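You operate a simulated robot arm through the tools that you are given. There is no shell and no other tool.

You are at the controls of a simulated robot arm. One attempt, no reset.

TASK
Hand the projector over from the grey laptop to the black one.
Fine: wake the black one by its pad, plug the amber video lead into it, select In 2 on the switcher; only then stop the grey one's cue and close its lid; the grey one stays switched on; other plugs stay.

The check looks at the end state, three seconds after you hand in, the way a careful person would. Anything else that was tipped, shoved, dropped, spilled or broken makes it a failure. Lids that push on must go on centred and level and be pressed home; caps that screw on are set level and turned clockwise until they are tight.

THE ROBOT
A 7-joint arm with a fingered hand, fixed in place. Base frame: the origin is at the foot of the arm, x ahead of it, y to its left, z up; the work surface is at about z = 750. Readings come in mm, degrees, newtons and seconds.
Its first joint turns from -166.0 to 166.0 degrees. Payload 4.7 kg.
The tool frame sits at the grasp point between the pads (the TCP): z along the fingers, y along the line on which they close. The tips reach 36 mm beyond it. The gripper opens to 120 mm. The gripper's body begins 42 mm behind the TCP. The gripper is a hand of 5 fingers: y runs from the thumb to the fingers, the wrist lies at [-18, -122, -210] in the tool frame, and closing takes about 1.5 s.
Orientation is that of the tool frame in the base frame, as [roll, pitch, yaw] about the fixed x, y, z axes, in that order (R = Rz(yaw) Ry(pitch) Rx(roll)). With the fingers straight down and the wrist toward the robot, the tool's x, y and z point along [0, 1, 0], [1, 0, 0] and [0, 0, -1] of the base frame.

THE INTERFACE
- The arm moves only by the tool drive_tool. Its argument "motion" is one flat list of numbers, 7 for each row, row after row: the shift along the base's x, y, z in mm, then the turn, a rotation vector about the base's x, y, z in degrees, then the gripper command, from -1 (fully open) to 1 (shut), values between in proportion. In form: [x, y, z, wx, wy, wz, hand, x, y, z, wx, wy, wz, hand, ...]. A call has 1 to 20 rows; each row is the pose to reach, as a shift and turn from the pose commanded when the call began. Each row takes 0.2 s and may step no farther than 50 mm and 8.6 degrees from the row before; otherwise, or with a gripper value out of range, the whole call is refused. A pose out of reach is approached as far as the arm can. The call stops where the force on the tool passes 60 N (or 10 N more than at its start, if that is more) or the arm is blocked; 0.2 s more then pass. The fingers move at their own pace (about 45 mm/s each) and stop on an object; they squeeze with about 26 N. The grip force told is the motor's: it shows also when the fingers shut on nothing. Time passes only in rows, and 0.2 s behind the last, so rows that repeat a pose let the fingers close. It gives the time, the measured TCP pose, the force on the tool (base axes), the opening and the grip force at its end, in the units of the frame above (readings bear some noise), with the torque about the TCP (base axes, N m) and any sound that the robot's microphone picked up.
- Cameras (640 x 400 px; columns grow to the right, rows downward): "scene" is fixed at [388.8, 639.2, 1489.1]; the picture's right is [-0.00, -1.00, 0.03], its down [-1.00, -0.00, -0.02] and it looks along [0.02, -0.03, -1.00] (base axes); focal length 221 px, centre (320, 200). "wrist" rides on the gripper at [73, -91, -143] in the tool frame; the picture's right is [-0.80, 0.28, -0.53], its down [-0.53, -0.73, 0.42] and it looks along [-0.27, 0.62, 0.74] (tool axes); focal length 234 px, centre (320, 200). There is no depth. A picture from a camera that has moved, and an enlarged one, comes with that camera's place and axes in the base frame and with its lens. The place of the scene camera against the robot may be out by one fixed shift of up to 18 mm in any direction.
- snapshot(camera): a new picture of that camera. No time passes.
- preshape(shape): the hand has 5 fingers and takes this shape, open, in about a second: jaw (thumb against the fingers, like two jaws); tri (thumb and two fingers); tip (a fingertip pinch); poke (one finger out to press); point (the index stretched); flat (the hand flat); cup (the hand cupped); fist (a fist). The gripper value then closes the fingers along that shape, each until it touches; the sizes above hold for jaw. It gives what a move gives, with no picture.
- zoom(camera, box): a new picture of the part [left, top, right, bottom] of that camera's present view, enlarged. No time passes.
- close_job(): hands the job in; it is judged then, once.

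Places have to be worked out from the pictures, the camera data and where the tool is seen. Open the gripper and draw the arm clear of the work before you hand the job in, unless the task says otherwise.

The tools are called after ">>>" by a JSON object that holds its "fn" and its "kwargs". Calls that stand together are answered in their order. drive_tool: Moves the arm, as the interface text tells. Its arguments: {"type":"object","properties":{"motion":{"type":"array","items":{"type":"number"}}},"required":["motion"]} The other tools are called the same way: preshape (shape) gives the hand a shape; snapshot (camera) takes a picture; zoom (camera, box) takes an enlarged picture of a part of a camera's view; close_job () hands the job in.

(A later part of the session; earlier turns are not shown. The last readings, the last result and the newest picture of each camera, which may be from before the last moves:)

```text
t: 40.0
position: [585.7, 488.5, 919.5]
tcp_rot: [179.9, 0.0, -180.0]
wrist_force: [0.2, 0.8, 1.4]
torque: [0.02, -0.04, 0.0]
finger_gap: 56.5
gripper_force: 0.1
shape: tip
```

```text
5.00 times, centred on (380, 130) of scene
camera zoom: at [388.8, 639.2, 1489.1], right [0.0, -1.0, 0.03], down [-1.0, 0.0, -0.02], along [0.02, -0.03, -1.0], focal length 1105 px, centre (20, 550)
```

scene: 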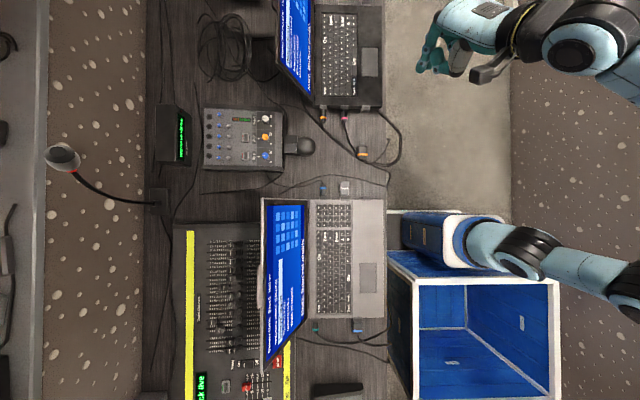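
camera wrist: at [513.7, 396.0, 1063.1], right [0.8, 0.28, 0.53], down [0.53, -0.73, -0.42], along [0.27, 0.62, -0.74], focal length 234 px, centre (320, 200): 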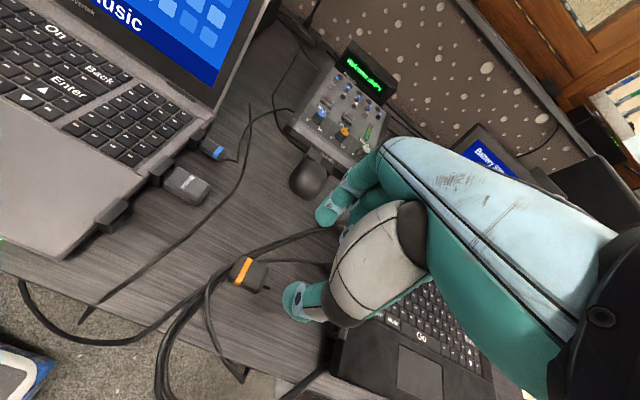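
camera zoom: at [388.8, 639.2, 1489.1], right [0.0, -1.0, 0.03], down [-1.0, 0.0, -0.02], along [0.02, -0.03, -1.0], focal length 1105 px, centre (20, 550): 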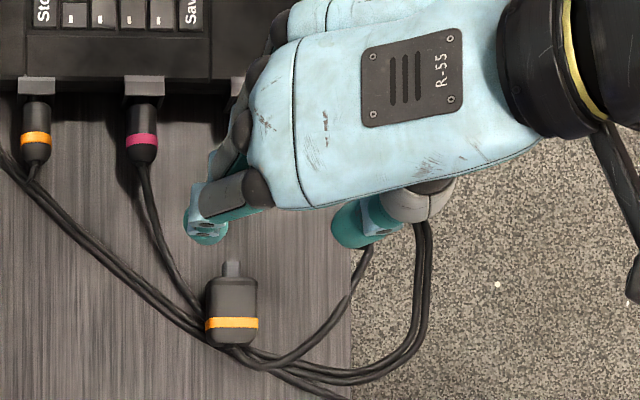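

The pinch centre is right under the TCP; plug body spans x≈552–591, y≈470–501. I'll line up over the front part of its body and descend.

>>> {"fn": "drive_tool", "kwargs": {"motion": [-3, -1, -30, 0, 0, 0, 0.12, -5, -2, -60, 0, 0, 0, 0.12, -5, -2, -85, 0, 0, 0, 0.12, -5, -2, -100, 0, 0, 0, 0.12]}}

>>> {"fn": "zoom", "kwargs": {"camera": "wrist", "box": [220, 180, 360, 320]}}

>>> {"fn": "zoom", "kwargs": {"camera": "scene", "box": [330, 110, 400, 170]}}

```text
t: 41.0
position: [579.1, 486.1, 817.8]
tcp_rot: [180.0, 0.0, 180.0]
wrist_force: [-0.1, -0.5, -0.7]
torque: [-0.03, 0.01, -0.01]
finger_gap: 53.3
gripper_force: 0.1
shape: tip
```

```text
2.86 times, centred on (290, 250) of wrist
camera zoom: at [506.6, 394.2, 961.1], right [0.8, 0.28, 0.53], down [0.53, -0.73, -0.42], along [0.27, 0.62, -0.74], focal length 669 px, centre (406, 57)
```

zoom: 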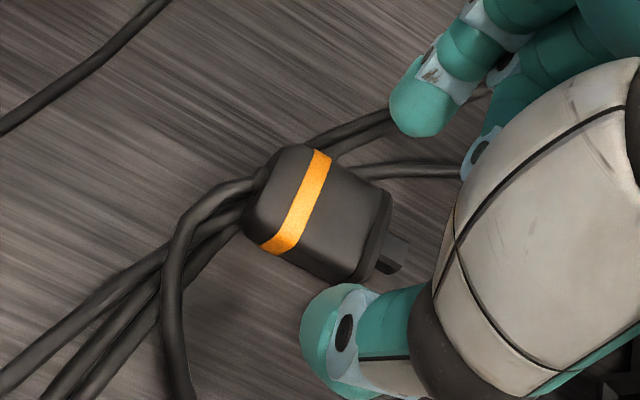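

```text
6.67 times, centred on (365, 140) of scene
camera zoom: at [388.8, 639.2, 1489.1], right [0.0, -1.0, 0.03], down [-1.0, 0.0, -0.02], along [0.02, -0.03, -1.0], focal length 1473 px, centre (20, 600)
```

zoom: 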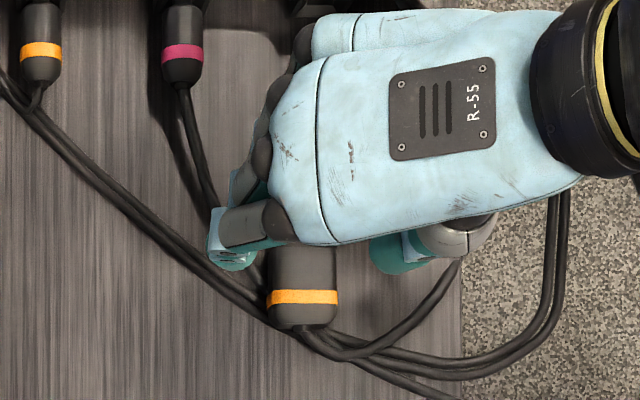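

The plug sits between thumb and index. Descending the last ~20 mm with checks.

>>> {"fn": "drive_tool", "kwargs": {"motion": [0, 0, -8, 0, 0, 0, 0.12, 0, 0, -16, 0, 0, 0, 0.12, 0, 0, -21, 0, 0, 0, 0.12]}}

>>> {"fn": "zoom", "kwargs": {"camera": "wrist", "box": [240, 170, 360, 290]}}

>>> {"fn": "zoom", "kwargs": {"camera": "scene", "box": [330, 110, 400, 170]}}

```text
t: 41.8
position: [579.5, 484.3, 798.2]
tcp_rot: [179.9, 0.0, 180.0]
wrist_force: [0.0, 0.5, -0.8]
torque: [0.01, 0.0, -0.01]
finger_gap: 53.4
gripper_force: 0.1
shape: tip
```

```text
3.33 times, centred on (300, 230) of wrist
camera zoom: at [506.5, 394.0, 941.1], right [0.8, 0.28, 0.53], down [0.53, -0.73, -0.42], along [0.27, 0.62, -0.74], focal length 781 px, centre (387, 100)
```

zoom: 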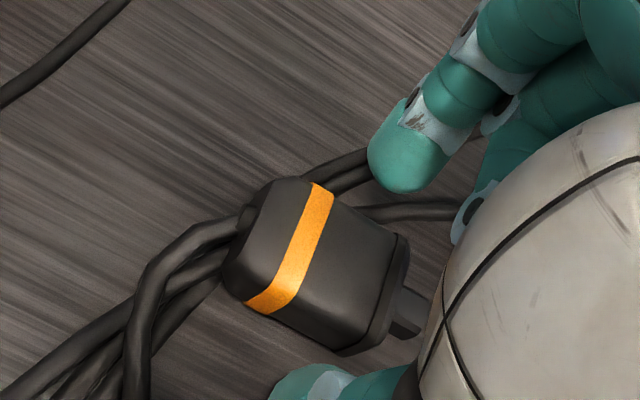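

```text
6.67 times, centred on (365, 140) of scene
camera zoom: at [388.8, 639.2, 1489.1], right [0.0, -1.0, 0.03], down [-1.0, 0.0, -0.02], along [0.02, -0.03, -1.0], focal length 1473 px, centre (20, 600)
```

zoom: 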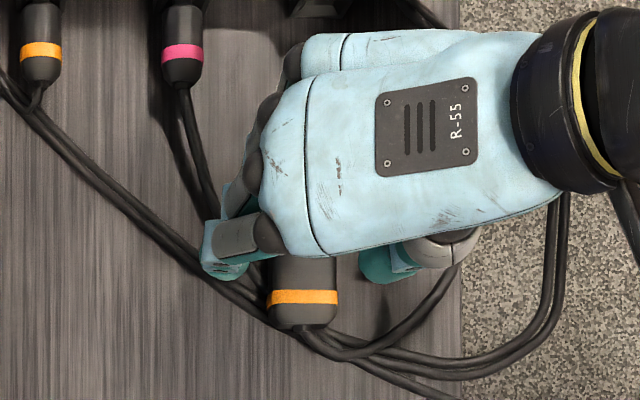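

No contact yet; tips are around z≈758. Lowering 3 mm more and closing on the plug.

>>> {"fn": "drive_tool", "kwargs": {"motion": [0, 0, -3, 0, 0, 0, 0.12, 0, 0, -3, 0, 0, 0, 0.3, 0, 0, -3, 0, 0, 0, 0.5, 0, 0, -3, 0, 0, 0, 0.7, 0, 0, -3, 0, 0, 0, 0.9, 0, 0, -3, 0, 0, 0, 0.9, 0, 0, -3, 0, 0, 0, 0.9]}}

>>> {"fn": "zoom", "kwargs": {"camera": "wrist", "box": [240, 170, 360, 290]}}

>>> {"fn": "zoom", "kwargs": {"camera": "scene", "box": [330, 110, 400, 170]}}

```text
t: 43.4
position: [578.1, 485.6, 793.7]
tcp_rot: [180.0, 0.0, 180.0]
wrist_force: [-0.7, -0.3, -0.5]
torque: [-0.02, -0.05, -0.02]
finger_gap: 31.3
gripper_force: 25.6
shape: tip
```

```text
3.33 times, centred on (300, 230) of wrist
camera zoom: at [506.1, 394.0, 938.1], right [0.8, 0.28, 0.53], down [0.53, -0.73, -0.42], along [0.27, 0.62, -0.74], focal length 781 px, centre (387, 100)
```

zoom: 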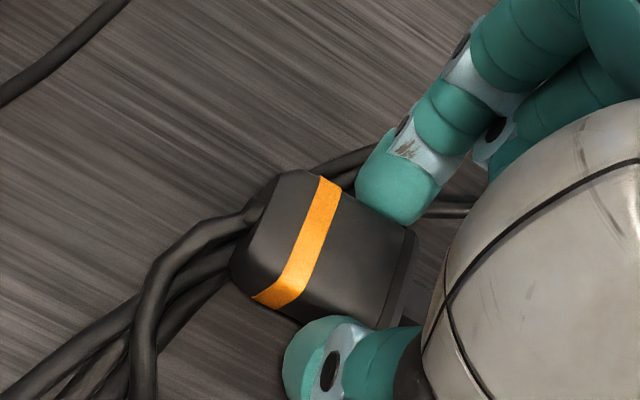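

```text
6.67 times, centred on (365, 140) of scene
camera zoom: at [388.8, 639.2, 1489.1], right [0.0, -1.0, 0.03], down [-1.0, 0.0, -0.02], along [0.02, -0.03, -1.0], focal length 1473 px, centre (20, 600)
```

zoom: 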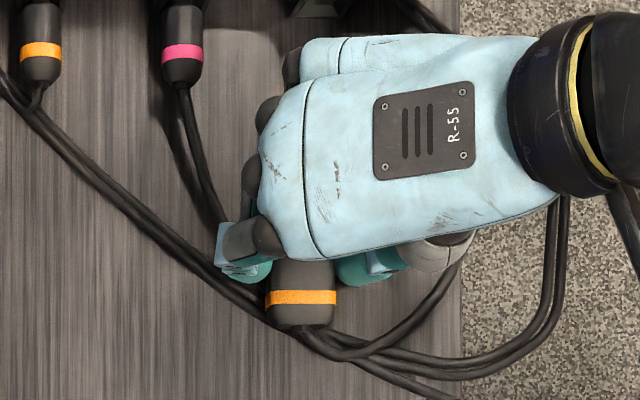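

Gripped: gap 31 mm at 26 N. Lifting it 25 mm and checking that it's held.

>>> {"fn": "drive_tool", "kwargs": {"motion": [0, 0, 5, 0, 0, 0, 0.9, 0, 0, 12, 0, 0, 0, 0.9, 0, 0, 20, 0, 0, 0, 0.9, 0, 0, 28, 0, 0, 0, 0.9]}}

>>> {"fn": "snapshot", "kwargs": {"camera": "wrist"}}

>>> {"fn": "zoom", "kwargs": {"camera": "wrist", "box": [240, 170, 360, 290]}}

>>> {"fn": "zoom", "kwargs": {"camera": "scene", "box": [330, 90, 410, 170]}}

```text
t: 44.4
position: [580.6, 485.8, 822.8]
tcp_rot: [180.0, 0.0, -180.0]
wrist_force: [0.3, -1.2, -0.5]
torque: [0.01, 0.01, -0.01]
finger_gap: 31.2
gripper_force: 25.8
shape: tip
```

```text
taken
camera wrist: at [506.9, 394.1, 966.3], right [0.8, 0.28, 0.52], down [0.53, -0.73, -0.42], along [0.27, 0.62, -0.74], focal length 234 px, centre (320, 200)
```

wrist: 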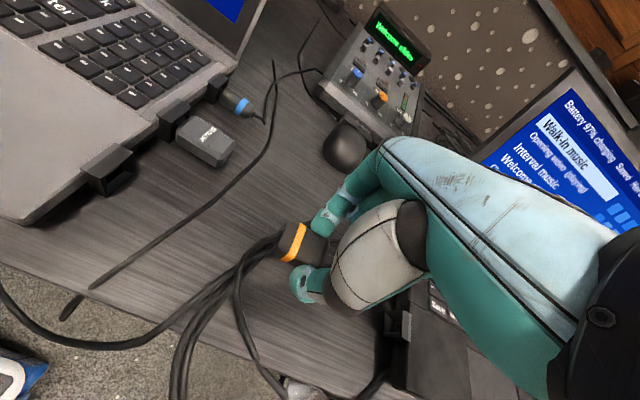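

```text
3.33 times, centred on (300, 230) of wrist
camera zoom: at [506.9, 394.1, 966.3], right [0.8, 0.28, 0.52], down [0.53, -0.73, -0.42], along [0.27, 0.62, -0.74], focal length 781 px, centre (387, 100)
```

zoom: 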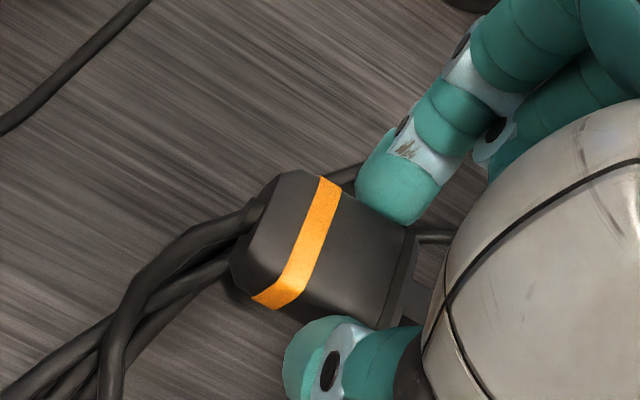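

```text
5.00 times, centred on (370, 130) of scene
camera zoom: at [388.8, 639.2, 1489.1], right [0.0, -1.0, 0.03], down [-1.0, 0.0, -0.02], along [0.02, -0.03, -1.0], focal length 1105 px, centre (70, 550)
```

zoom: 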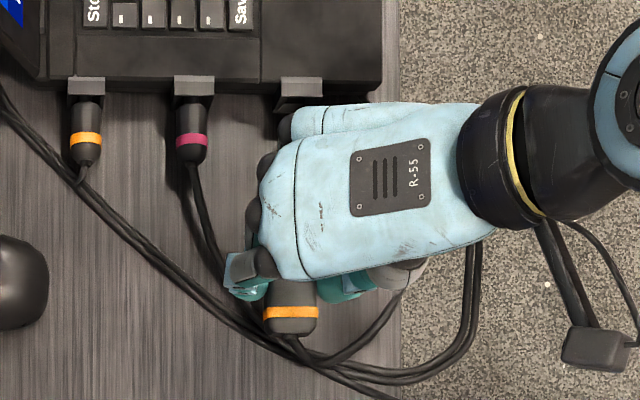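

Held firmly and it lifts with the hand. The socket mouth is at about x≈709, y≈475; I'll carry the plug to ~40 mm short of it and look.

>>> {"fn": "drive_tool", "kwargs": {"motion": [20, -3, 0, 0, 0, 0, 0.9, 40, -7, 0, 0, 0, 0, 0.9, 60, -10, 0, 0, 0, 0, 0.9, 75, -10.5, 0, 0, 0, 0, 0.9]}}

>>> {"fn": "snapshot", "kwargs": {"camera": "wrist"}}

>>> {"fn": "zoom", "kwargs": {"camera": "scene", "box": [330, 80, 410, 160]}}

>>> {"fn": "zoom", "kwargs": {"camera": "wrist", "box": [260, 180, 380, 300]}}

```text
t: 45.4
position: [654.9, 476.2, 823.7]
tcp_rot: [179.9, 0.0, 179.9]
wrist_force: [0.4, 0.2, 0.5]
torque: [-0.01, -0.04, 0.0]
finger_gap: 31.3
gripper_force: 26.5
shape: tip
```

```text
taken
camera wrist: at [582.5, 384.5, 967.7], right [0.8, 0.28, 0.52], down [0.53, -0.73, -0.42], along [0.27, 0.62, -0.74], focal length 234 px, centre (320, 200)
```

wrist: 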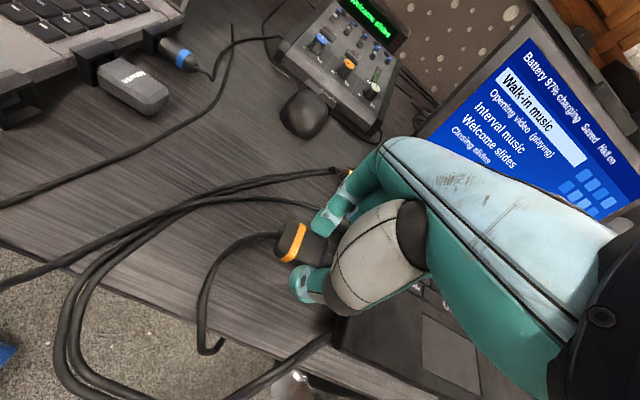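

```text
5.00 times, centred on (370, 120) of scene
camera zoom: at [388.8, 639.2, 1489.1], right [0.0, -1.0, 0.03], down [-1.0, 0.0, -0.02], along [0.02, -0.03, -1.0], focal length 1105 px, centre (70, 600)
```

zoom: 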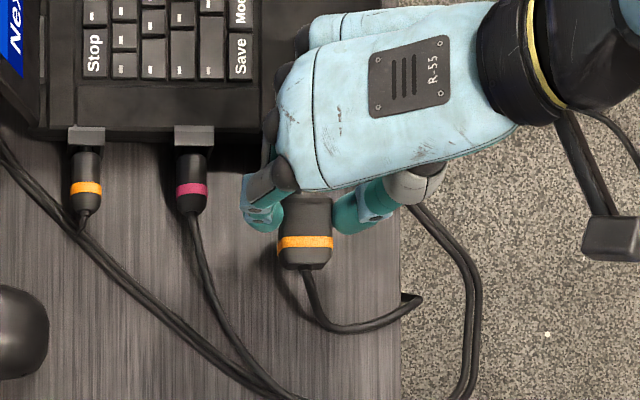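

```text
3.33 times, centred on (320, 240) of wrist
camera zoom: at [582.5, 384.5, 967.7], right [0.8, 0.28, 0.52], down [0.53, -0.73, -0.42], along [0.27, 0.62, -0.74], focal length 781 px, centre (320, 67)
```

zoom: 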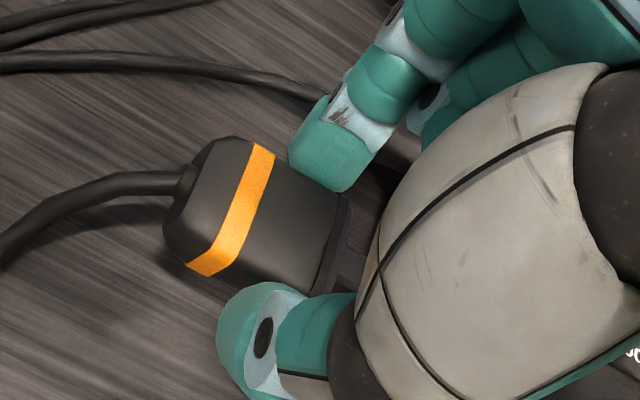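

The plug moves freely with its lead. I'll measure its centre line more precisely against the socket in the overhead view.

>>> {"fn": "zoom", "kwargs": {"camera": "scene", "box": [355, 110, 395, 140]}}

>>> {"fn": "zoom", "kwargs": {"camera": "scene", "box": [335, 85, 385, 120]}}

```text
13.33 times, centred on (375, 125) of scene
camera zoom: at [388.8, 639.2, 1489.1], right [0.0, -1.0, 0.03], down [-1.0, 0.0, -0.02], along [0.02, -0.03, -1.0], focal length 2946 px, centre (-413, 1200)
```

zoom: 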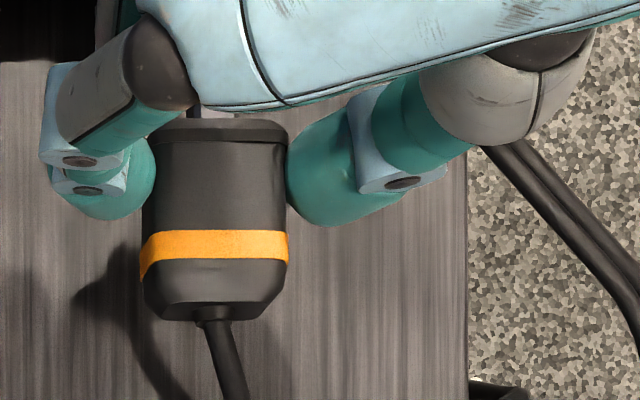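

```text
11.43 times, centred on (360, 102) of scene
camera zoom: at [388.8, 639.2, 1489.1], right [0.0, -1.0, 0.03], down [-1.0, 0.0, -0.02], along [0.02, -0.03, -1.0], focal length 2525 px, centre (-137, 1314)
```

zoom: 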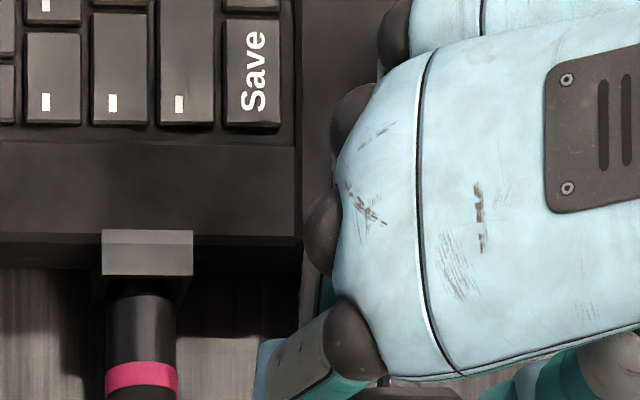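

Plug's centre line is about 3 mm to +y of the socket's. I'll correct that, lower to the plug's original height, and move to just short of the mouth.

>>> {"fn": "drive_tool", "kwargs": {"motion": [0, -3, -8, 0, 0, 0, 0.9, 0, -3, -16, 0, 0, 0, 0.9, 0, -3, -24, 0, 0, 0, 0.9, 0, -3, -28, 0, 0, 0, 0.9, 10, -3, -28, 0, 0, 0, 0.9, 20, -3, -28, 0, 0, 0, 0.9, 24, -3, -28, 0, 0, 0, 0.9]}}

>>> {"fn": "zoom", "kwargs": {"camera": "wrist", "box": [260, 180, 380, 300]}}

>>> {"fn": "zoom", "kwargs": {"camera": "scene", "box": [340, 90, 400, 135]}}

```text
t: 47.0
position: [679.0, 472.1, 795.2]
tcp_rot: [179.9, 0.1, -180.0]
wrist_force: [0.3, -0.1, -1.0]
torque: [0.02, 0.02, 0.03]
finger_gap: 31.3
gripper_force: 25.9
shape: tip
```

```text
3.33 times, centred on (320, 240) of wrist
camera zoom: at [606.0, 380.6, 938.0], right [0.8, 0.28, 0.53], down [0.53, -0.73, -0.42], along [0.27, 0.62, -0.74], focal length 781 px, centre (320, 67)
```

zoom: 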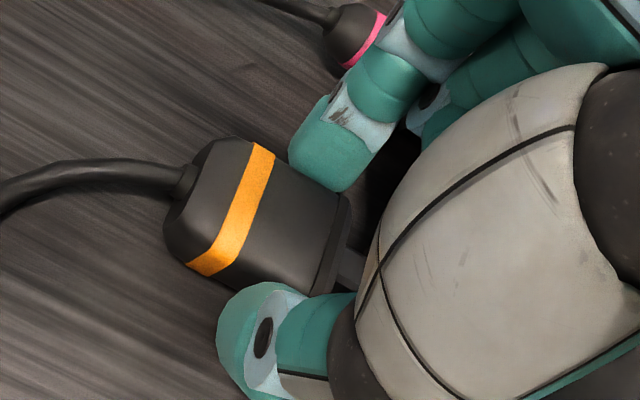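

```text
8.89 times, centred on (370, 112) of scene
camera zoom: at [388.8, 639.2, 1489.1], right [0.0, -1.0, 0.03], down [-1.0, 0.0, -0.02], along [0.02, -0.03, -1.0], focal length 1964 px, centre (-124, 978)
```

zoom: 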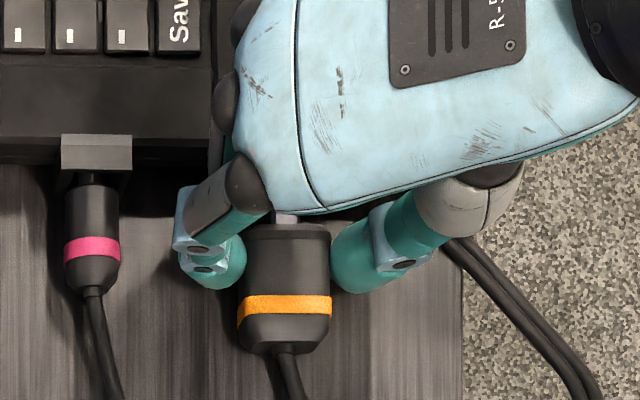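

The connector lines up with the socket's centre line in the overhead view, about 5 mm short of the mouth. Pushing in gently in 2–3 mm steps.

>>> {"fn": "drive_tool", "kwargs": {"motion": [3, 0, 0, 0, 0, 0, 0.9, 6, 0, 0, 0, 0, 0, 0.9, 8, 0, 0, 0, 0, 0, 0.9, 10, 0, 0, 0, 0, 0, 0.9]}}

>>> {"fn": "zoom", "kwargs": {"camera": "scene", "box": [340, 85, 400, 130]}}

>>> {"fn": "zoom", "kwargs": {"camera": "wrist", "box": [260, 180, 380, 300]}}

```text
t: 48.0
position: [688.1, 471.9, 794.2]
tcp_rot: [179.9, 0.0, 180.0]
wrist_force: [-5.0, 0.7, 0.8]
torque: [-0.01, 0.12, 0.02]
finger_gap: 31.4
gripper_force: 25.7
shape: tip
```

```text
8.89 times, centred on (370, 108) of scene
camera zoom: at [388.8, 639.2, 1489.1], right [0.0, -1.0, 0.03], down [-1.0, 0.0, -0.02], along [0.02, -0.03, -1.0], focal length 1964 px, centre (-124, 1022)
```

zoom: 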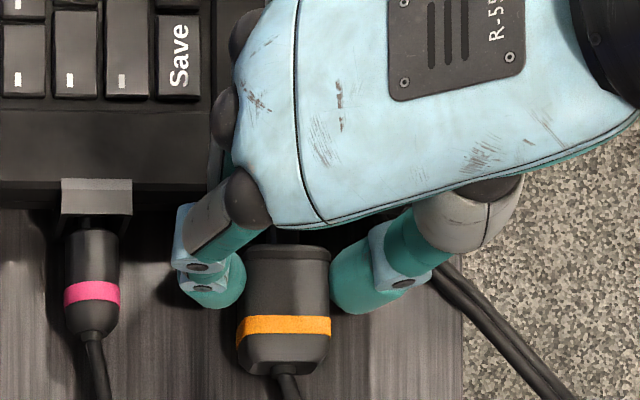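

```text
3.33 times, centred on (320, 240) of wrist
camera zoom: at [615.3, 380.9, 938.8], right [0.8, 0.28, 0.53], down [0.53, -0.73, -0.42], along [0.27, 0.62, -0.74], focal length 781 px, centre (320, 67)
```

zoom: 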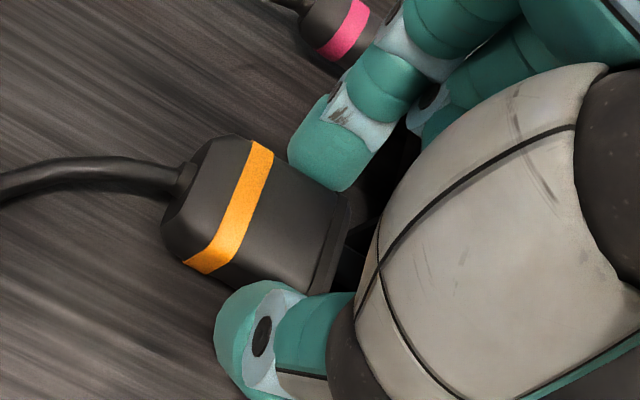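

Light contact (−5 N) as the connector enters. Continuing in 1–2 mm steps while watching the force.

>>> {"fn": "drive_tool", "kwargs": {"motion": [1.5, 0, 0, 0, 0, 0, 0.95, 3, 0, 0, 0, 0, 0, 0.95]}}

>>> {"fn": "zoom", "kwargs": {"camera": "scene", "box": [340, 85, 400, 130]}}

>>> {"fn": "zoom", "kwargs": {"camera": "wrist", "box": [260, 180, 380, 300]}}

```text
t: 48.6
position: [689.2, 472.6, 795.7]
tcp_rot: [180.0, -0.1, -179.9]
wrist_force: [-13.9, 2.4, 5.9]
torque: [0.11, 0.37, 0.1]
finger_gap: 31.7
gripper_force: 25.9
shape: tip
```

```text
8.89 times, centred on (370, 108) of scene
camera zoom: at [388.8, 639.2, 1489.1], right [0.0, -1.0, 0.03], down [-1.0, 0.0, -0.02], along [0.02, -0.03, -1.0], focal length 1964 px, centre (-124, 1022)
```

zoom: 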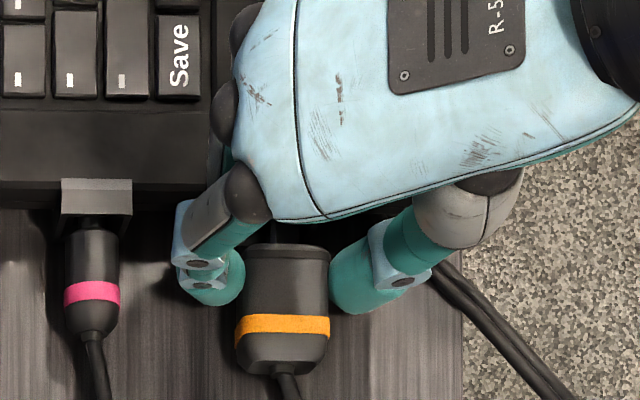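

```text
3.33 times, centred on (320, 240) of wrist
camera zoom: at [617.4, 380.9, 938.7], right [0.8, 0.28, 0.52], down [0.53, -0.73, -0.42], along [0.27, 0.62, -0.74], focal length 781 px, centre (320, 67)
```

zoom: 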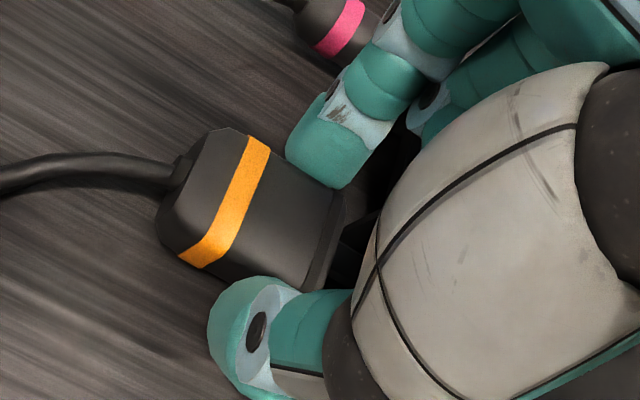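

The force shows the nose being pushed up (+6 N) and slightly to +y: the plug is a little low against the guide. Backing off 5 mm, raising 3 mm and shifting +1 mm in y.

>>> {"fn": "drive_tool", "kwargs": {"motion": [-3, 0, 0, 0, 0, 0, 0.95, -7, 0, 0, 0, 0, 0, 0.95, -8, 1, 3, 0, 0, 0, 0.95, -8, 1, 3, 0, 0, 0, 0.95]}}

>>> {"fn": "zoom", "kwargs": {"camera": "scene", "box": [340, 85, 400, 130]}}

>>> {"fn": "zoom", "kwargs": {"camera": "wrist", "box": [260, 180, 380, 300]}}

```text
t: 49.6
position: [683.3, 472.5, 797.8]
tcp_rot: [-180.0, 0.0, 180.0]
wrist_force: [0.1, -0.1, -0.1]
torque: [-0.01, -0.02, -0.01]
finger_gap: 31.2
gripper_force: 25.5
shape: tip
```

```text
8.89 times, centred on (370, 108) of scene
camera zoom: at [388.8, 639.2, 1489.1], right [0.0, -1.0, 0.03], down [-1.0, 0.0, -0.02], along [0.02, -0.03, -1.0], focal length 1964 px, centre (-124, 1022)
```

zoom: 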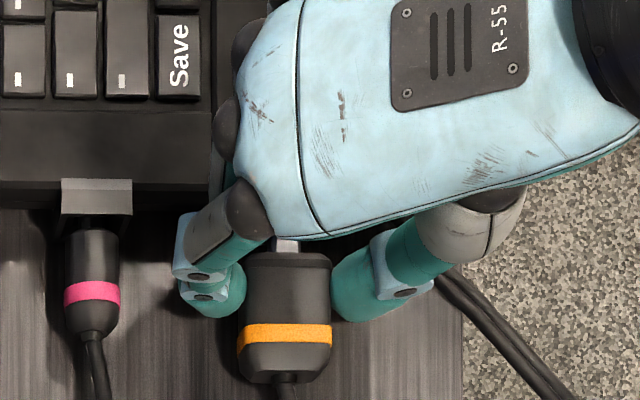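

```text
3.33 times, centred on (320, 240) of wrist
camera zoom: at [610.7, 381.1, 941.2], right [0.8, 0.28, 0.53], down [0.53, -0.73, -0.42], along [0.27, 0.62, -0.74], focal length 781 px, centre (320, 67)
```

zoom: 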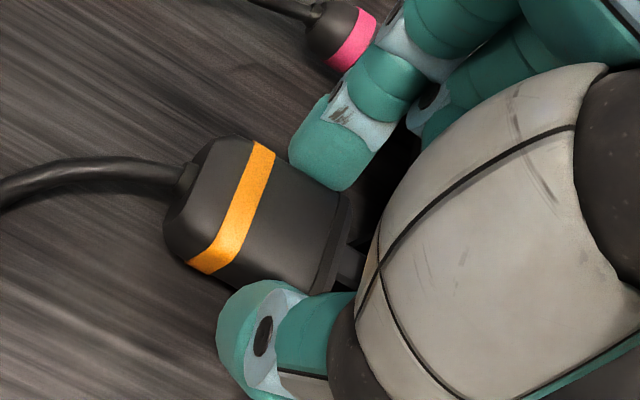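

The plug sits unchanged in the grip. Pushing in again, 3 mm higher.

>>> {"fn": "drive_tool", "kwargs": {"motion": [3, 0, 0, 0, 0, 0, 0.95, 5, 0, 0, 0, 0, 0, 0.95, 7, 0, 0, 0, 0, 0, 0.95]}}

>>> {"fn": "drive_tool", "kwargs": {"motion": [1, 0, 0, 0, 0, 0, 0.95, 2, 0, 0, 0, 0, 0, 0.95]}}

>>> {"fn": "zoom", "kwargs": {"camera": "scene", "box": [340, 85, 400, 130]}}

>>> {"fn": "zoom", "kwargs": {"camera": "wrist", "box": [260, 180, 380, 300]}}

```text
t: 50.4
position: [690.6, 472.1, 798.2]
tcp_rot: [-180.0, 0.0, 179.9]
wrist_force: [-0.4, -0.2, -0.2]
torque: [-0.03, 0.03, 0.01]
finger_gap: 31.0
gripper_force: 25.9
shape: tip
```

```text
t: 51.0
position: [690.3, 472.6, 797.2]
tcp_rot: [-179.9, -0.1, 180.0]
wrist_force: [-7.2, -1.0, 1.6]
torque: [0.0, 0.15, 0.06]
finger_gap: 31.8
gripper_force: 26.1
shape: tip
```

```text
8.89 times, centred on (370, 108) of scene
camera zoom: at [388.8, 639.2, 1489.1], right [0.0, -1.0, 0.03], down [-1.0, 0.0, -0.02], along [0.02, -0.03, -1.0], focal length 1964 px, centre (-124, 1022)
```

zoom: 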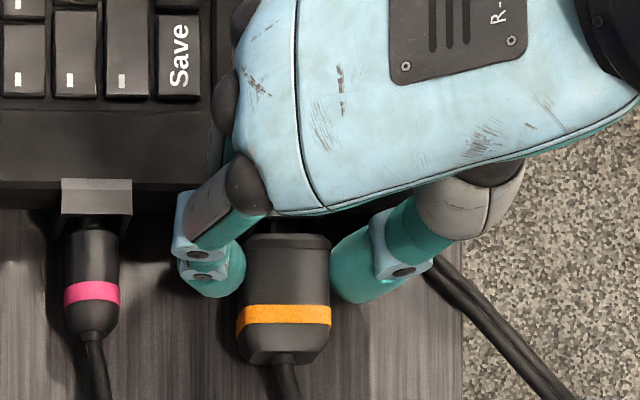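

```text
3.33 times, centred on (320, 240) of wrist
camera zoom: at [618.9, 381.3, 941.4], right [0.8, 0.28, 0.52], down [0.53, -0.73, -0.42], along [0.27, 0.62, -0.74], focal length 781 px, centre (320, 67)
```

zoom: 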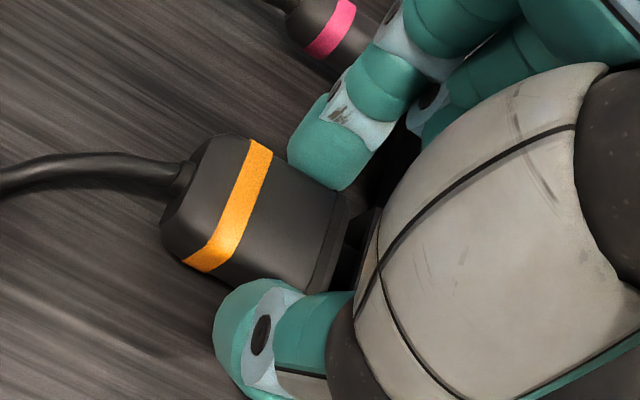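

Contact came deeper this time, with less upward push. Raising another 2.5 mm and trying again.

>>> {"fn": "drive_tool", "kwargs": {"motion": [-4, 0, 0, 0, 0, 0, 0.95, -5, -0.3, 2.5, 0, 0, 0, 0.95, -3, -0.3, 2.5, 0, 0, 0, 0.95, -1, -0.3, 2.5, 0, 0, 0, 0.95, 0.5, -0.3, 2.5, 0, 0, 0, 0.95]}}

>>> {"fn": "drive_tool", "kwargs": {"motion": [1, 0, 0, 0, 0, 0, 0.95, 2, 0, 0, 0, 0, 0, 0.95]}}

```text
t: 52.2
position: [692.6, 472.9, 800.7]
tcp_rot: [180.0, 0.0, 180.0]
wrist_force: [-1.8, 0.5, -2.7]
torque: [0.08, 0.09, 0.04]
finger_gap: 31.1
gripper_force: 26.1
shape: tip
```

```text
t: 52.8
position: [694.5, 472.0, 800.8]
tcp_rot: [-179.9, -0.1, -180.0]
wrist_force: [-7.7, 1.3, -3.1]
torque: [-0.01, 0.26, 0.07]
finger_gap: 31.2
gripper_force: 26.3
shape: tip
```

Now it's pushed slightly down, so it's about 1 mm too high, and it has gone deeper. Lowering 1 mm and pushing on.

>>> {"fn": "drive_tool", "kwargs": {"motion": [0, -0.3, -1, 0, 0, 0, 0.95, 1.5, -0.3, -1.2, 0, 0, 0, 0.95, 3, -0.3, -1.2, 0, 0, 0, 0.95]}}

>>> {"fn": "zoom", "kwargs": {"camera": "scene", "box": [340, 85, 400, 130]}}

>>> {"fn": "zoom", "kwargs": {"camera": "wrist", "box": [260, 180, 380, 300]}}

```text
t: 53.6
position: [696.3, 472.0, 798.9]
tcp_rot: [-179.9, 0.0, -180.0]
wrist_force: [-13.7, 0.8, -0.5]
torque: [0.05, 0.35, 0.12]
finger_gap: 31.5
gripper_force: 25.9
shape: tip
```

```text
8.89 times, centred on (370, 108) of scene
camera zoom: at [388.8, 639.2, 1489.1], right [0.0, -1.0, 0.03], down [-1.0, 0.0, -0.02], along [0.02, -0.03, -1.0], focal length 1964 px, centre (-124, 1022)
```

zoom: 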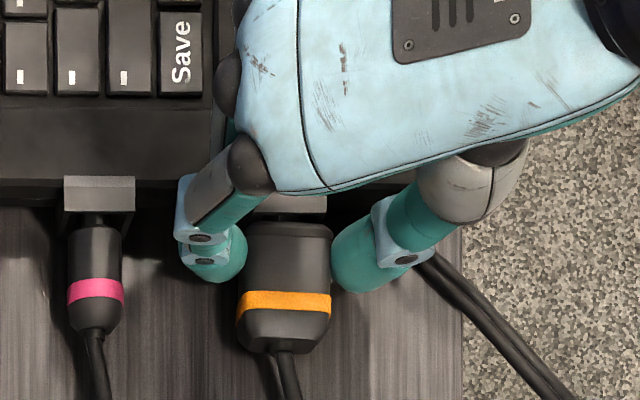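

```text
3.33 times, centred on (320, 240) of wrist
camera zoom: at [624.3, 381.0, 943.1], right [0.8, 0.28, 0.52], down [0.53, -0.73, -0.42], along [0.27, 0.62, -0.74], focal length 781 px, centre (320, 67)
```

zoom: 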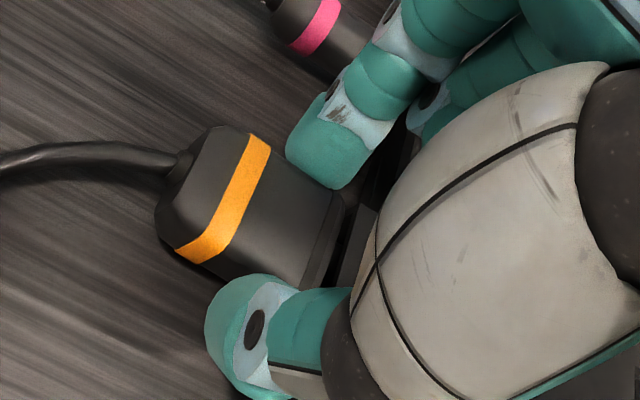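

Now lateral forces are nearly zero at −14 N: the connector is in the throat. The laptop seems to have budged about 1 mm, so let me inspect closely before pushing more.

>>> {"fn": "zoom", "kwargs": {"camera": "scene", "box": [355, 100, 385, 125]}}

>>> {"fn": "zoom", "kwargs": {"camera": "scene", "box": [260, 0, 420, 100]}}

>>> {"fn": "zoom", "kwargs": {"camera": "wrist", "box": [290, 190, 350, 270]}}

```text
16.00 times, centred on (370, 112) of scene
camera zoom: at [388.8, 639.2, 1489.1], right [0.0, -1.0, 0.03], down [-1.0, 0.0, -0.02], along [0.02, -0.03, -1.0], focal length 3535 px, centre (-480, 1600)
```

zoom: 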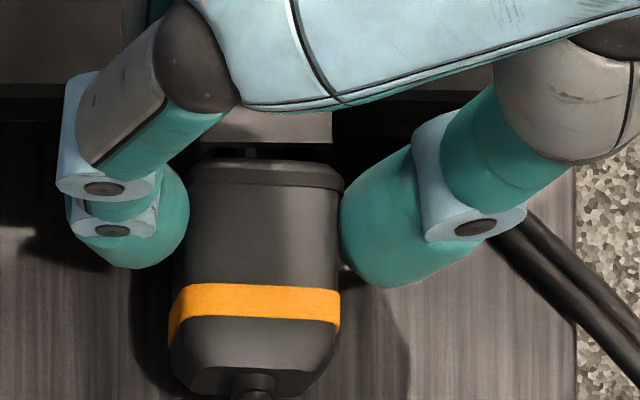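

```text
4.00 times, centred on (340, 50) of scene
camera zoom: at [388.8, 639.2, 1489.1], right [0.0, -1.0, 0.03], down [-1.0, 0.0, -0.02], along [0.02, -0.03, -1.0], focal length 884 px, centre (240, 800)
```

zoom: 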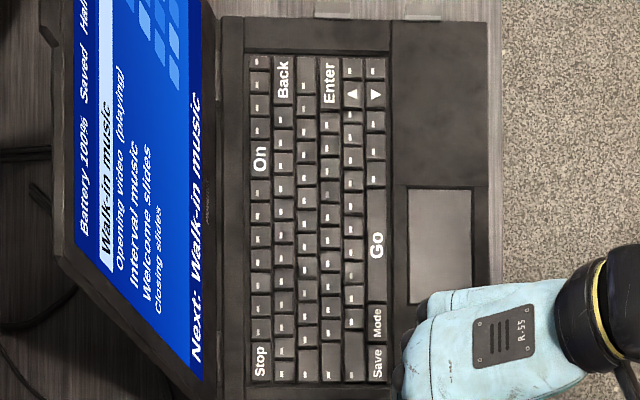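

```text
5.00 times, centred on (320, 230) of wrist
camera zoom: at [624.3, 381.0, 943.1], right [0.8, 0.28, 0.52], down [0.53, -0.73, -0.42], along [0.27, 0.62, -0.74], focal length 1171 px, centre (320, 50)
```

zoom: 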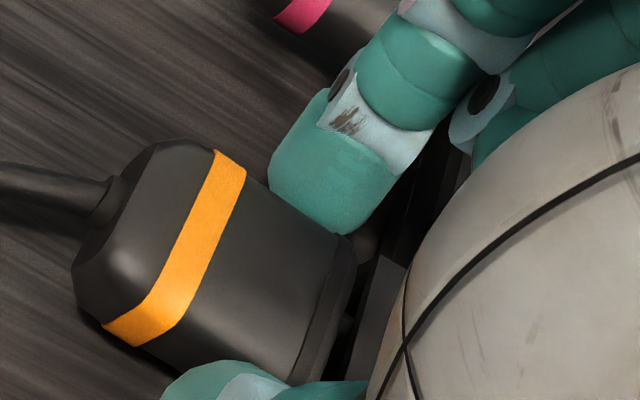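

Aligned with the hood, roughly 3–4 mm of gap left. I'll press on in small steps.

>>> {"fn": "drive_tool", "kwargs": {"motion": [1.5, 0, 0, 0, 0, 0, 1, 3, 0, 0, 0, 0, 0, 1]}}

>>> {"fn": "zoom", "kwargs": {"camera": "scene", "box": [355, 100, 385, 125]}}

>>> {"fn": "zoom", "kwargs": {"camera": "scene", "box": [340, 85, 400, 130]}}

```text
t: 54.2
position: [700.5, 472.5, 799.4]
tcp_rot: [180.0, 0.1, 180.0]
wrist_force: [-13.5, -0.3, -0.2]
torque: [0.0, 0.35, 0.03]
finger_gap: 31.5
gripper_force: 25.9
shape: tip
```

```text
16.00 times, centred on (370, 112) of scene
camera zoom: at [388.8, 639.2, 1489.1], right [0.0, -1.0, 0.03], down [-1.0, 0.0, -0.02], along [0.02, -0.03, -1.0], focal length 3535 px, centre (-480, 1600)
```

zoom: 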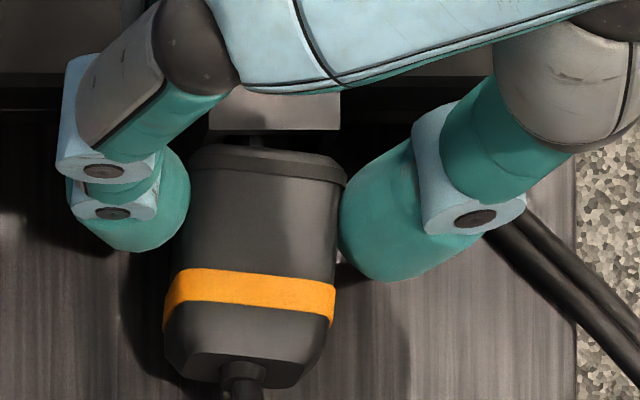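

```text
8.89 times, centred on (370, 108) of scene
camera zoom: at [388.8, 639.2, 1489.1], right [0.0, -1.0, 0.03], down [-1.0, 0.0, -0.02], along [0.02, -0.03, -1.0], focal length 1964 px, centre (-124, 1022)
```

zoom: 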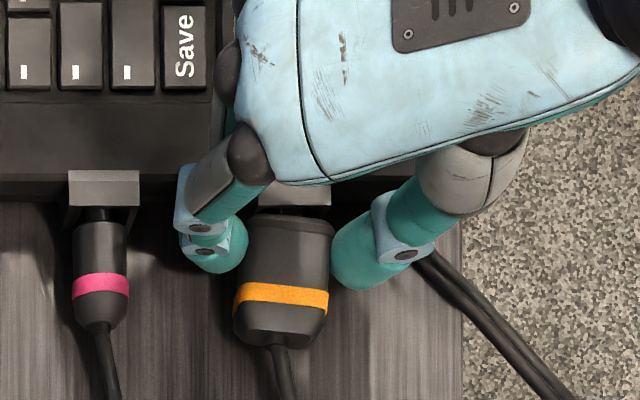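

The whole laptop is sliding at ~13.5 N instead of the plug going in, so I must stop pushing. I'll back out, and tilt the hand so the wrist camera can look at the socket mouth from a low side angle.

>>> {"fn": "drive_tool", "kwargs": {"motion": [-6, 0, 0, 0, 0, 0, 1, -15, 0, 0, 0, 0, 0, 1, -25, 0, 0, 0, 0, 0, 1, -30, 0, 20, 0, 0, 0, 1, -30, 0, 55, 0, 0, 0, 1, -30, 0, 95, 0, 0, 0, 1, -30, 0, 130, 0, 0, 0, 1]}}

>>> {"fn": "zoom", "kwargs": {"camera": "scene", "box": [330, 80, 410, 130]}}

>>> {"fn": "snapshot", "kwargs": {"camera": "wrist"}}

```text
t: 55.8
position: [669.2, 473.7, 928.3]
tcp_rot: [-179.9, -0.1, -180.0]
wrist_force: [0.2, 0.5, -1.3]
torque: [-0.03, 0.0, 0.02]
finger_gap: 30.8
gripper_force: 25.8
shape: tip
```

```text
8.00 times, centred on (370, 105) of scene
camera zoom: at [388.8, 639.2, 1489.1], right [0.0, -1.0, 0.03], down [-1.0, 0.0, -0.02], along [0.02, -0.03, -1.0], focal length 1767 px, centre (-80, 960)
```

zoom: 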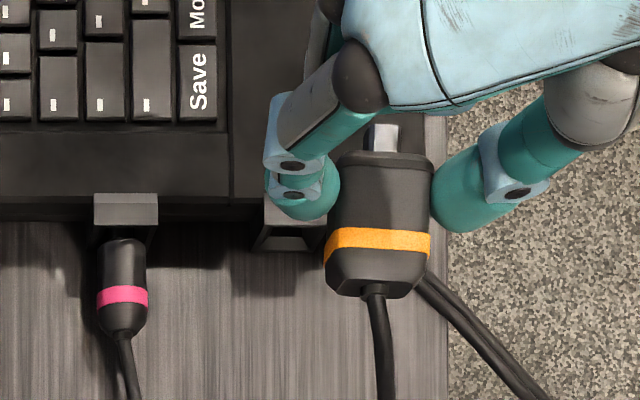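

```text
taken
camera wrist: at [597.1, 381.7, 1072.2], right [0.8, 0.28, 0.52], down [0.53, -0.73, -0.42], along [0.27, 0.62, -0.74], focal length 234 px, centre (320, 200)
```

wrist: 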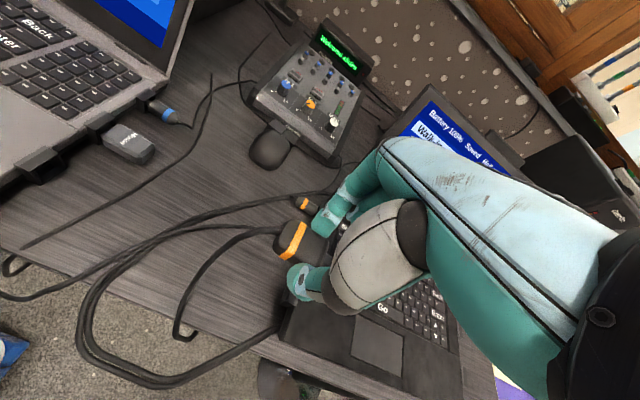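

The plug is a little turned in the grip. Now tilting the hand to bring the camera low beside the socket.

>>> {"fn": "drive_tool", "kwargs": {"motion": [2, 0, 10, 0, -8.2, 0, 1, 4, 0, 15, 0, -16.4, 0, 1, 6, 0, 20, 0, -24.6, 0, 1, 8, 0, 20, 0, -32.8, 0, 1, 10, 0, 20, 0, -41, 0, 1, 12, 0, 20, 0, -49.2, 0, 1, 14, 0, 20, 0, -57.4, 0, 1, 16, 0, 20, 0, -65.6, 0, 1, 18, 0, 20, 0, -73.8, 0, 1, 20, 0, 20, 0, -82, 0, 1, 20, 0, 20, 0, -90, 0, 1]}}

>>> {"fn": "snapshot", "kwargs": {"camera": "wrist"}}

>>> {"fn": "snapshot", "kwargs": {"camera": "scene"}}

```text
t: 58.2
position: [690.9, 472.0, 949.5]
tcp_rot: [45.0, 89.8, 45.1]
wrist_force: [-0.7, -0.6, 0.6]
torque: [0.03, 0.06, -0.02]
finger_gap: 31.1
gripper_force: 25.9
shape: tip
```

```text
taken
camera wrist: at [547.3, 380.7, 876.9], right [-0.53, 0.28, 0.8], down [0.42, -0.73, 0.53], along [0.74, 0.62, 0.27], focal length 234 px, centre (320, 200)
```

wrist: 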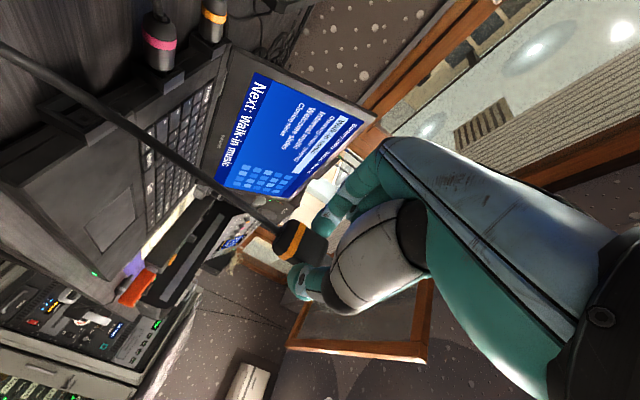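

```text
taken
```

scene: 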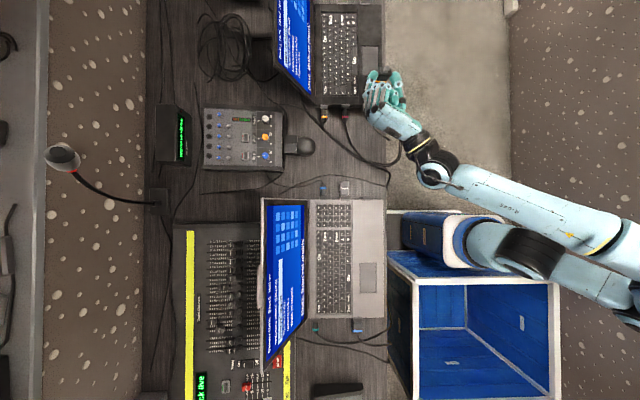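

The socket should be visible at the left; zooming in there.

>>> {"fn": "zoom", "kwargs": {"camera": "wrist", "box": [60, 50, 200, 180]}}

>>> {"fn": "zoom", "kwargs": {"camera": "wrist", "box": [70, 60, 140, 120]}}

>>> {"fn": "zoom", "kwargs": {"camera": "wrist", "box": [120, 0, 220, 90]}}

```text
3.08 times, centred on (130, 115) of wrist
camera zoom: at [547.3, 380.7, 876.9], right [-0.53, 0.28, 0.8], down [0.42, -0.73, 0.53], along [0.74, 0.62, 0.27], focal length 720 px, centre (905, 462)
```

zoom: 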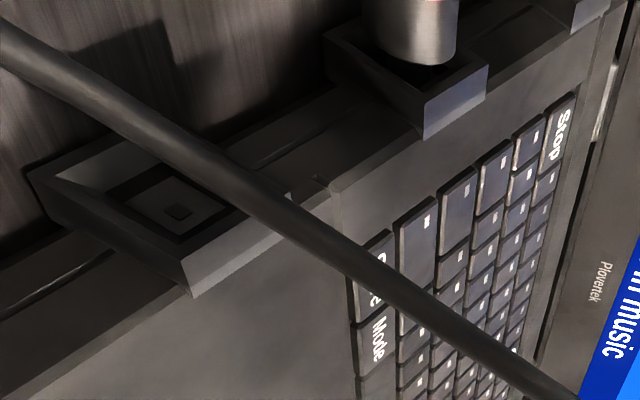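

```text
6.67 times, centred on (105, 90) of wrist
camera zoom: at [547.3, 380.7, 876.9], right [-0.53, 0.28, 0.8], down [0.42, -0.73, 0.53], along [0.74, 0.62, 0.27], focal length 1561 px, centre (1753, 933)
```

zoom: 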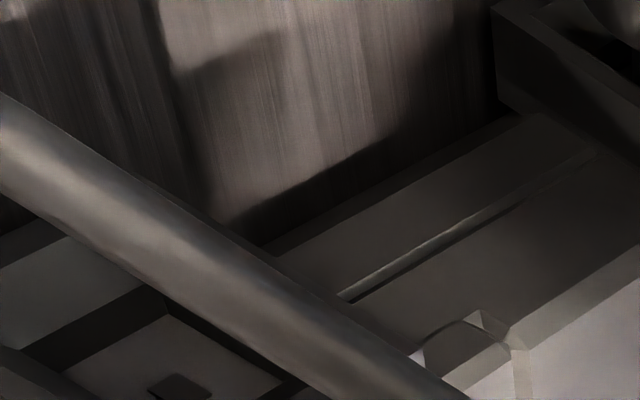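

```text
4.44 times, centred on (170, 45) of wrist
camera zoom: at [547.3, 380.7, 876.9], right [-0.53, 0.28, 0.8], down [0.42, -0.73, 0.53], along [0.74, 0.62, 0.27], focal length 1041 px, centre (987, 889)
```

zoom: 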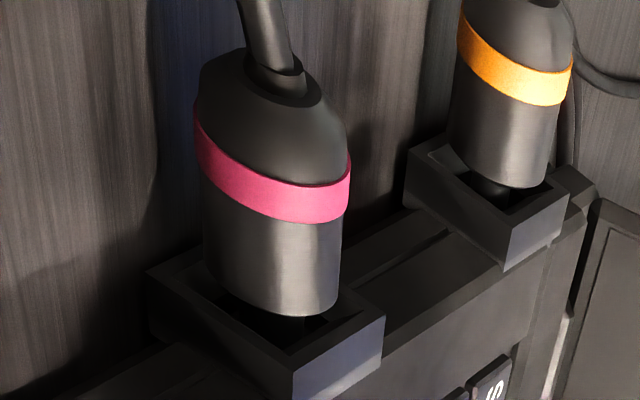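

Excellent view: the socket is a rectangular tray (mouth centre ≈ (712, 472, 766)) with a small hole in the middle. The plug's nose now faces the overhead camera, so I'll look at its connector end-on.

>>> {"fn": "zoom", "kwargs": {"camera": "scene", "box": [355, 60, 415, 110]}}

>>> {"fn": "zoom", "kwargs": {"camera": "scene", "box": [362, 62, 398, 92]}}

>>> {"fn": "zoom", "kwargs": {"camera": "wrist", "box": [70, 80, 150, 150]}}

```text
8.00 times, centred on (385, 85) of scene
camera zoom: at [388.8, 639.2, 1489.1], right [0.0, -1.0, 0.03], down [-1.0, 0.0, -0.02], along [0.02, -0.03, -1.0], focal length 1767 px, centre (-200, 1120)
```

zoom: 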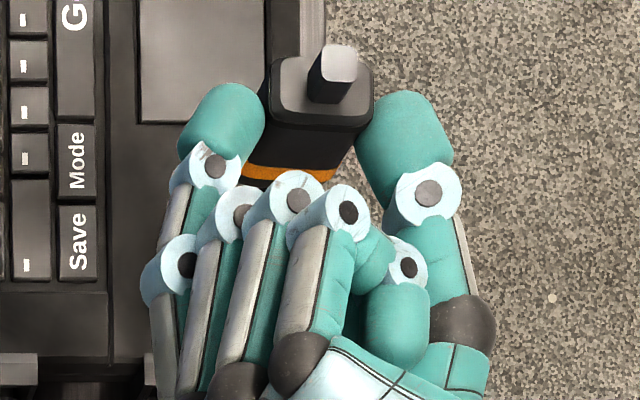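

```text
13.33 times, centred on (380, 77) of scene
camera zoom: at [388.8, 639.2, 1489.1], right [0.0, -1.0, 0.03], down [-1.0, 0.0, -0.02], along [0.02, -0.03, -1.0], focal length 2946 px, centre (-480, 1840)
```

zoom: 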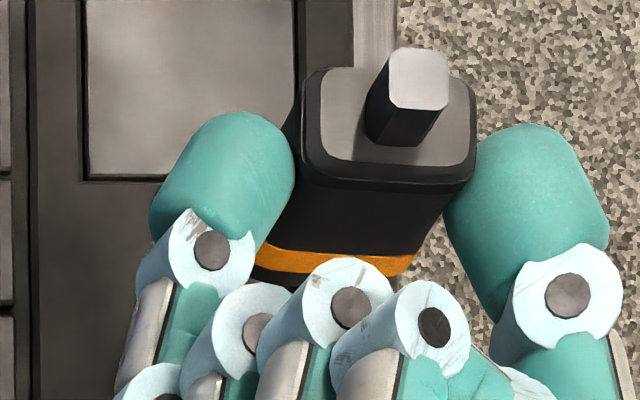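

```text
5.71 times, centred on (110, 115) of wrist
camera zoom: at [547.3, 380.7, 876.9], right [-0.53, 0.28, 0.8], down [0.42, -0.73, 0.53], along [0.74, 0.62, 0.27], focal length 1338 px, centre (1520, 686)
```

zoom: 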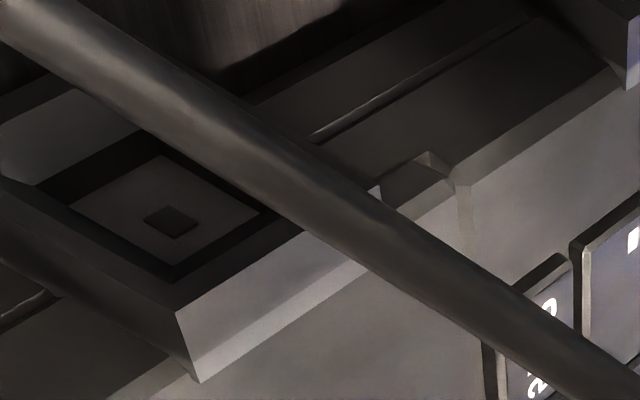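

The connector is a ~10 mm square peg and the socket centre agrees with my height. To see what "fully seated" looks like, I'll compare with the grey laptop's blue video plug.

>>> {"fn": "zoom", "kwargs": {"camera": "scene", "box": [340, 305, 380, 345]}}

>>> {"fn": "zoom", "kwargs": {"camera": "scene", "box": [335, 85, 375, 115]}}

>>> {"fn": "zoom", "kwargs": {"camera": "wrist", "box": [240, 190, 380, 310]}}

```text
10.00 times, centred on (360, 325) of scene
camera zoom: at [388.8, 639.2, 1489.1], right [0.0, -1.0, 0.03], down [-1.0, 0.0, -0.02], along [0.02, -0.03, -1.0], focal length 2209 px, centre (-80, -1050)
```

zoom: 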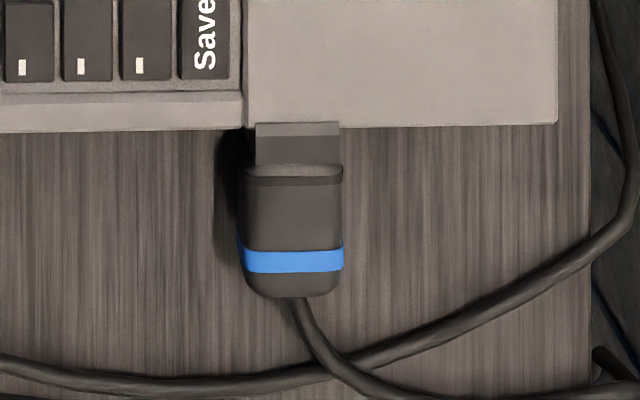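

```text
13.33 times, centred on (355, 100) of scene
camera zoom: at [388.8, 639.2, 1489.1], right [0.0, -1.0, 0.03], down [-1.0, 0.0, -0.02], along [0.02, -0.03, -1.0], focal length 2946 px, centre (-147, 1533)
```

zoom: 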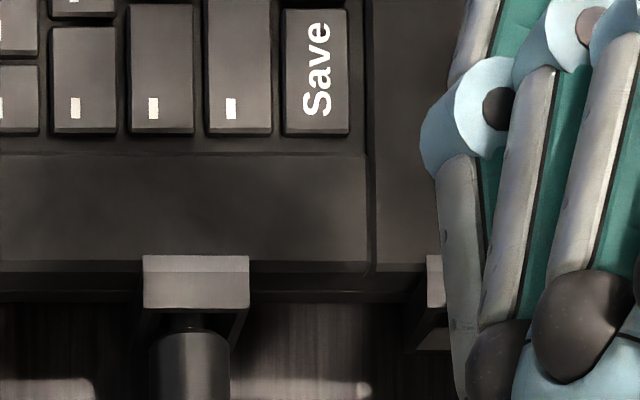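

```text
3.33 times, centred on (310, 250) of wrist
camera zoom: at [547.3, 380.7, 876.9], right [-0.53, 0.28, 0.8], down [0.42, -0.73, 0.53], along [0.74, 0.62, 0.27], focal length 781 px, centre (353, 33)
```

zoom: 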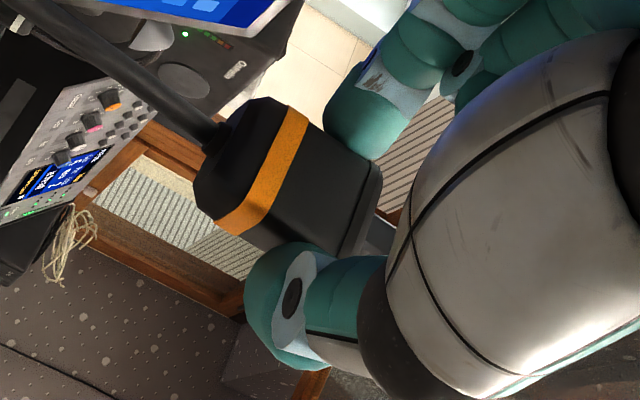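

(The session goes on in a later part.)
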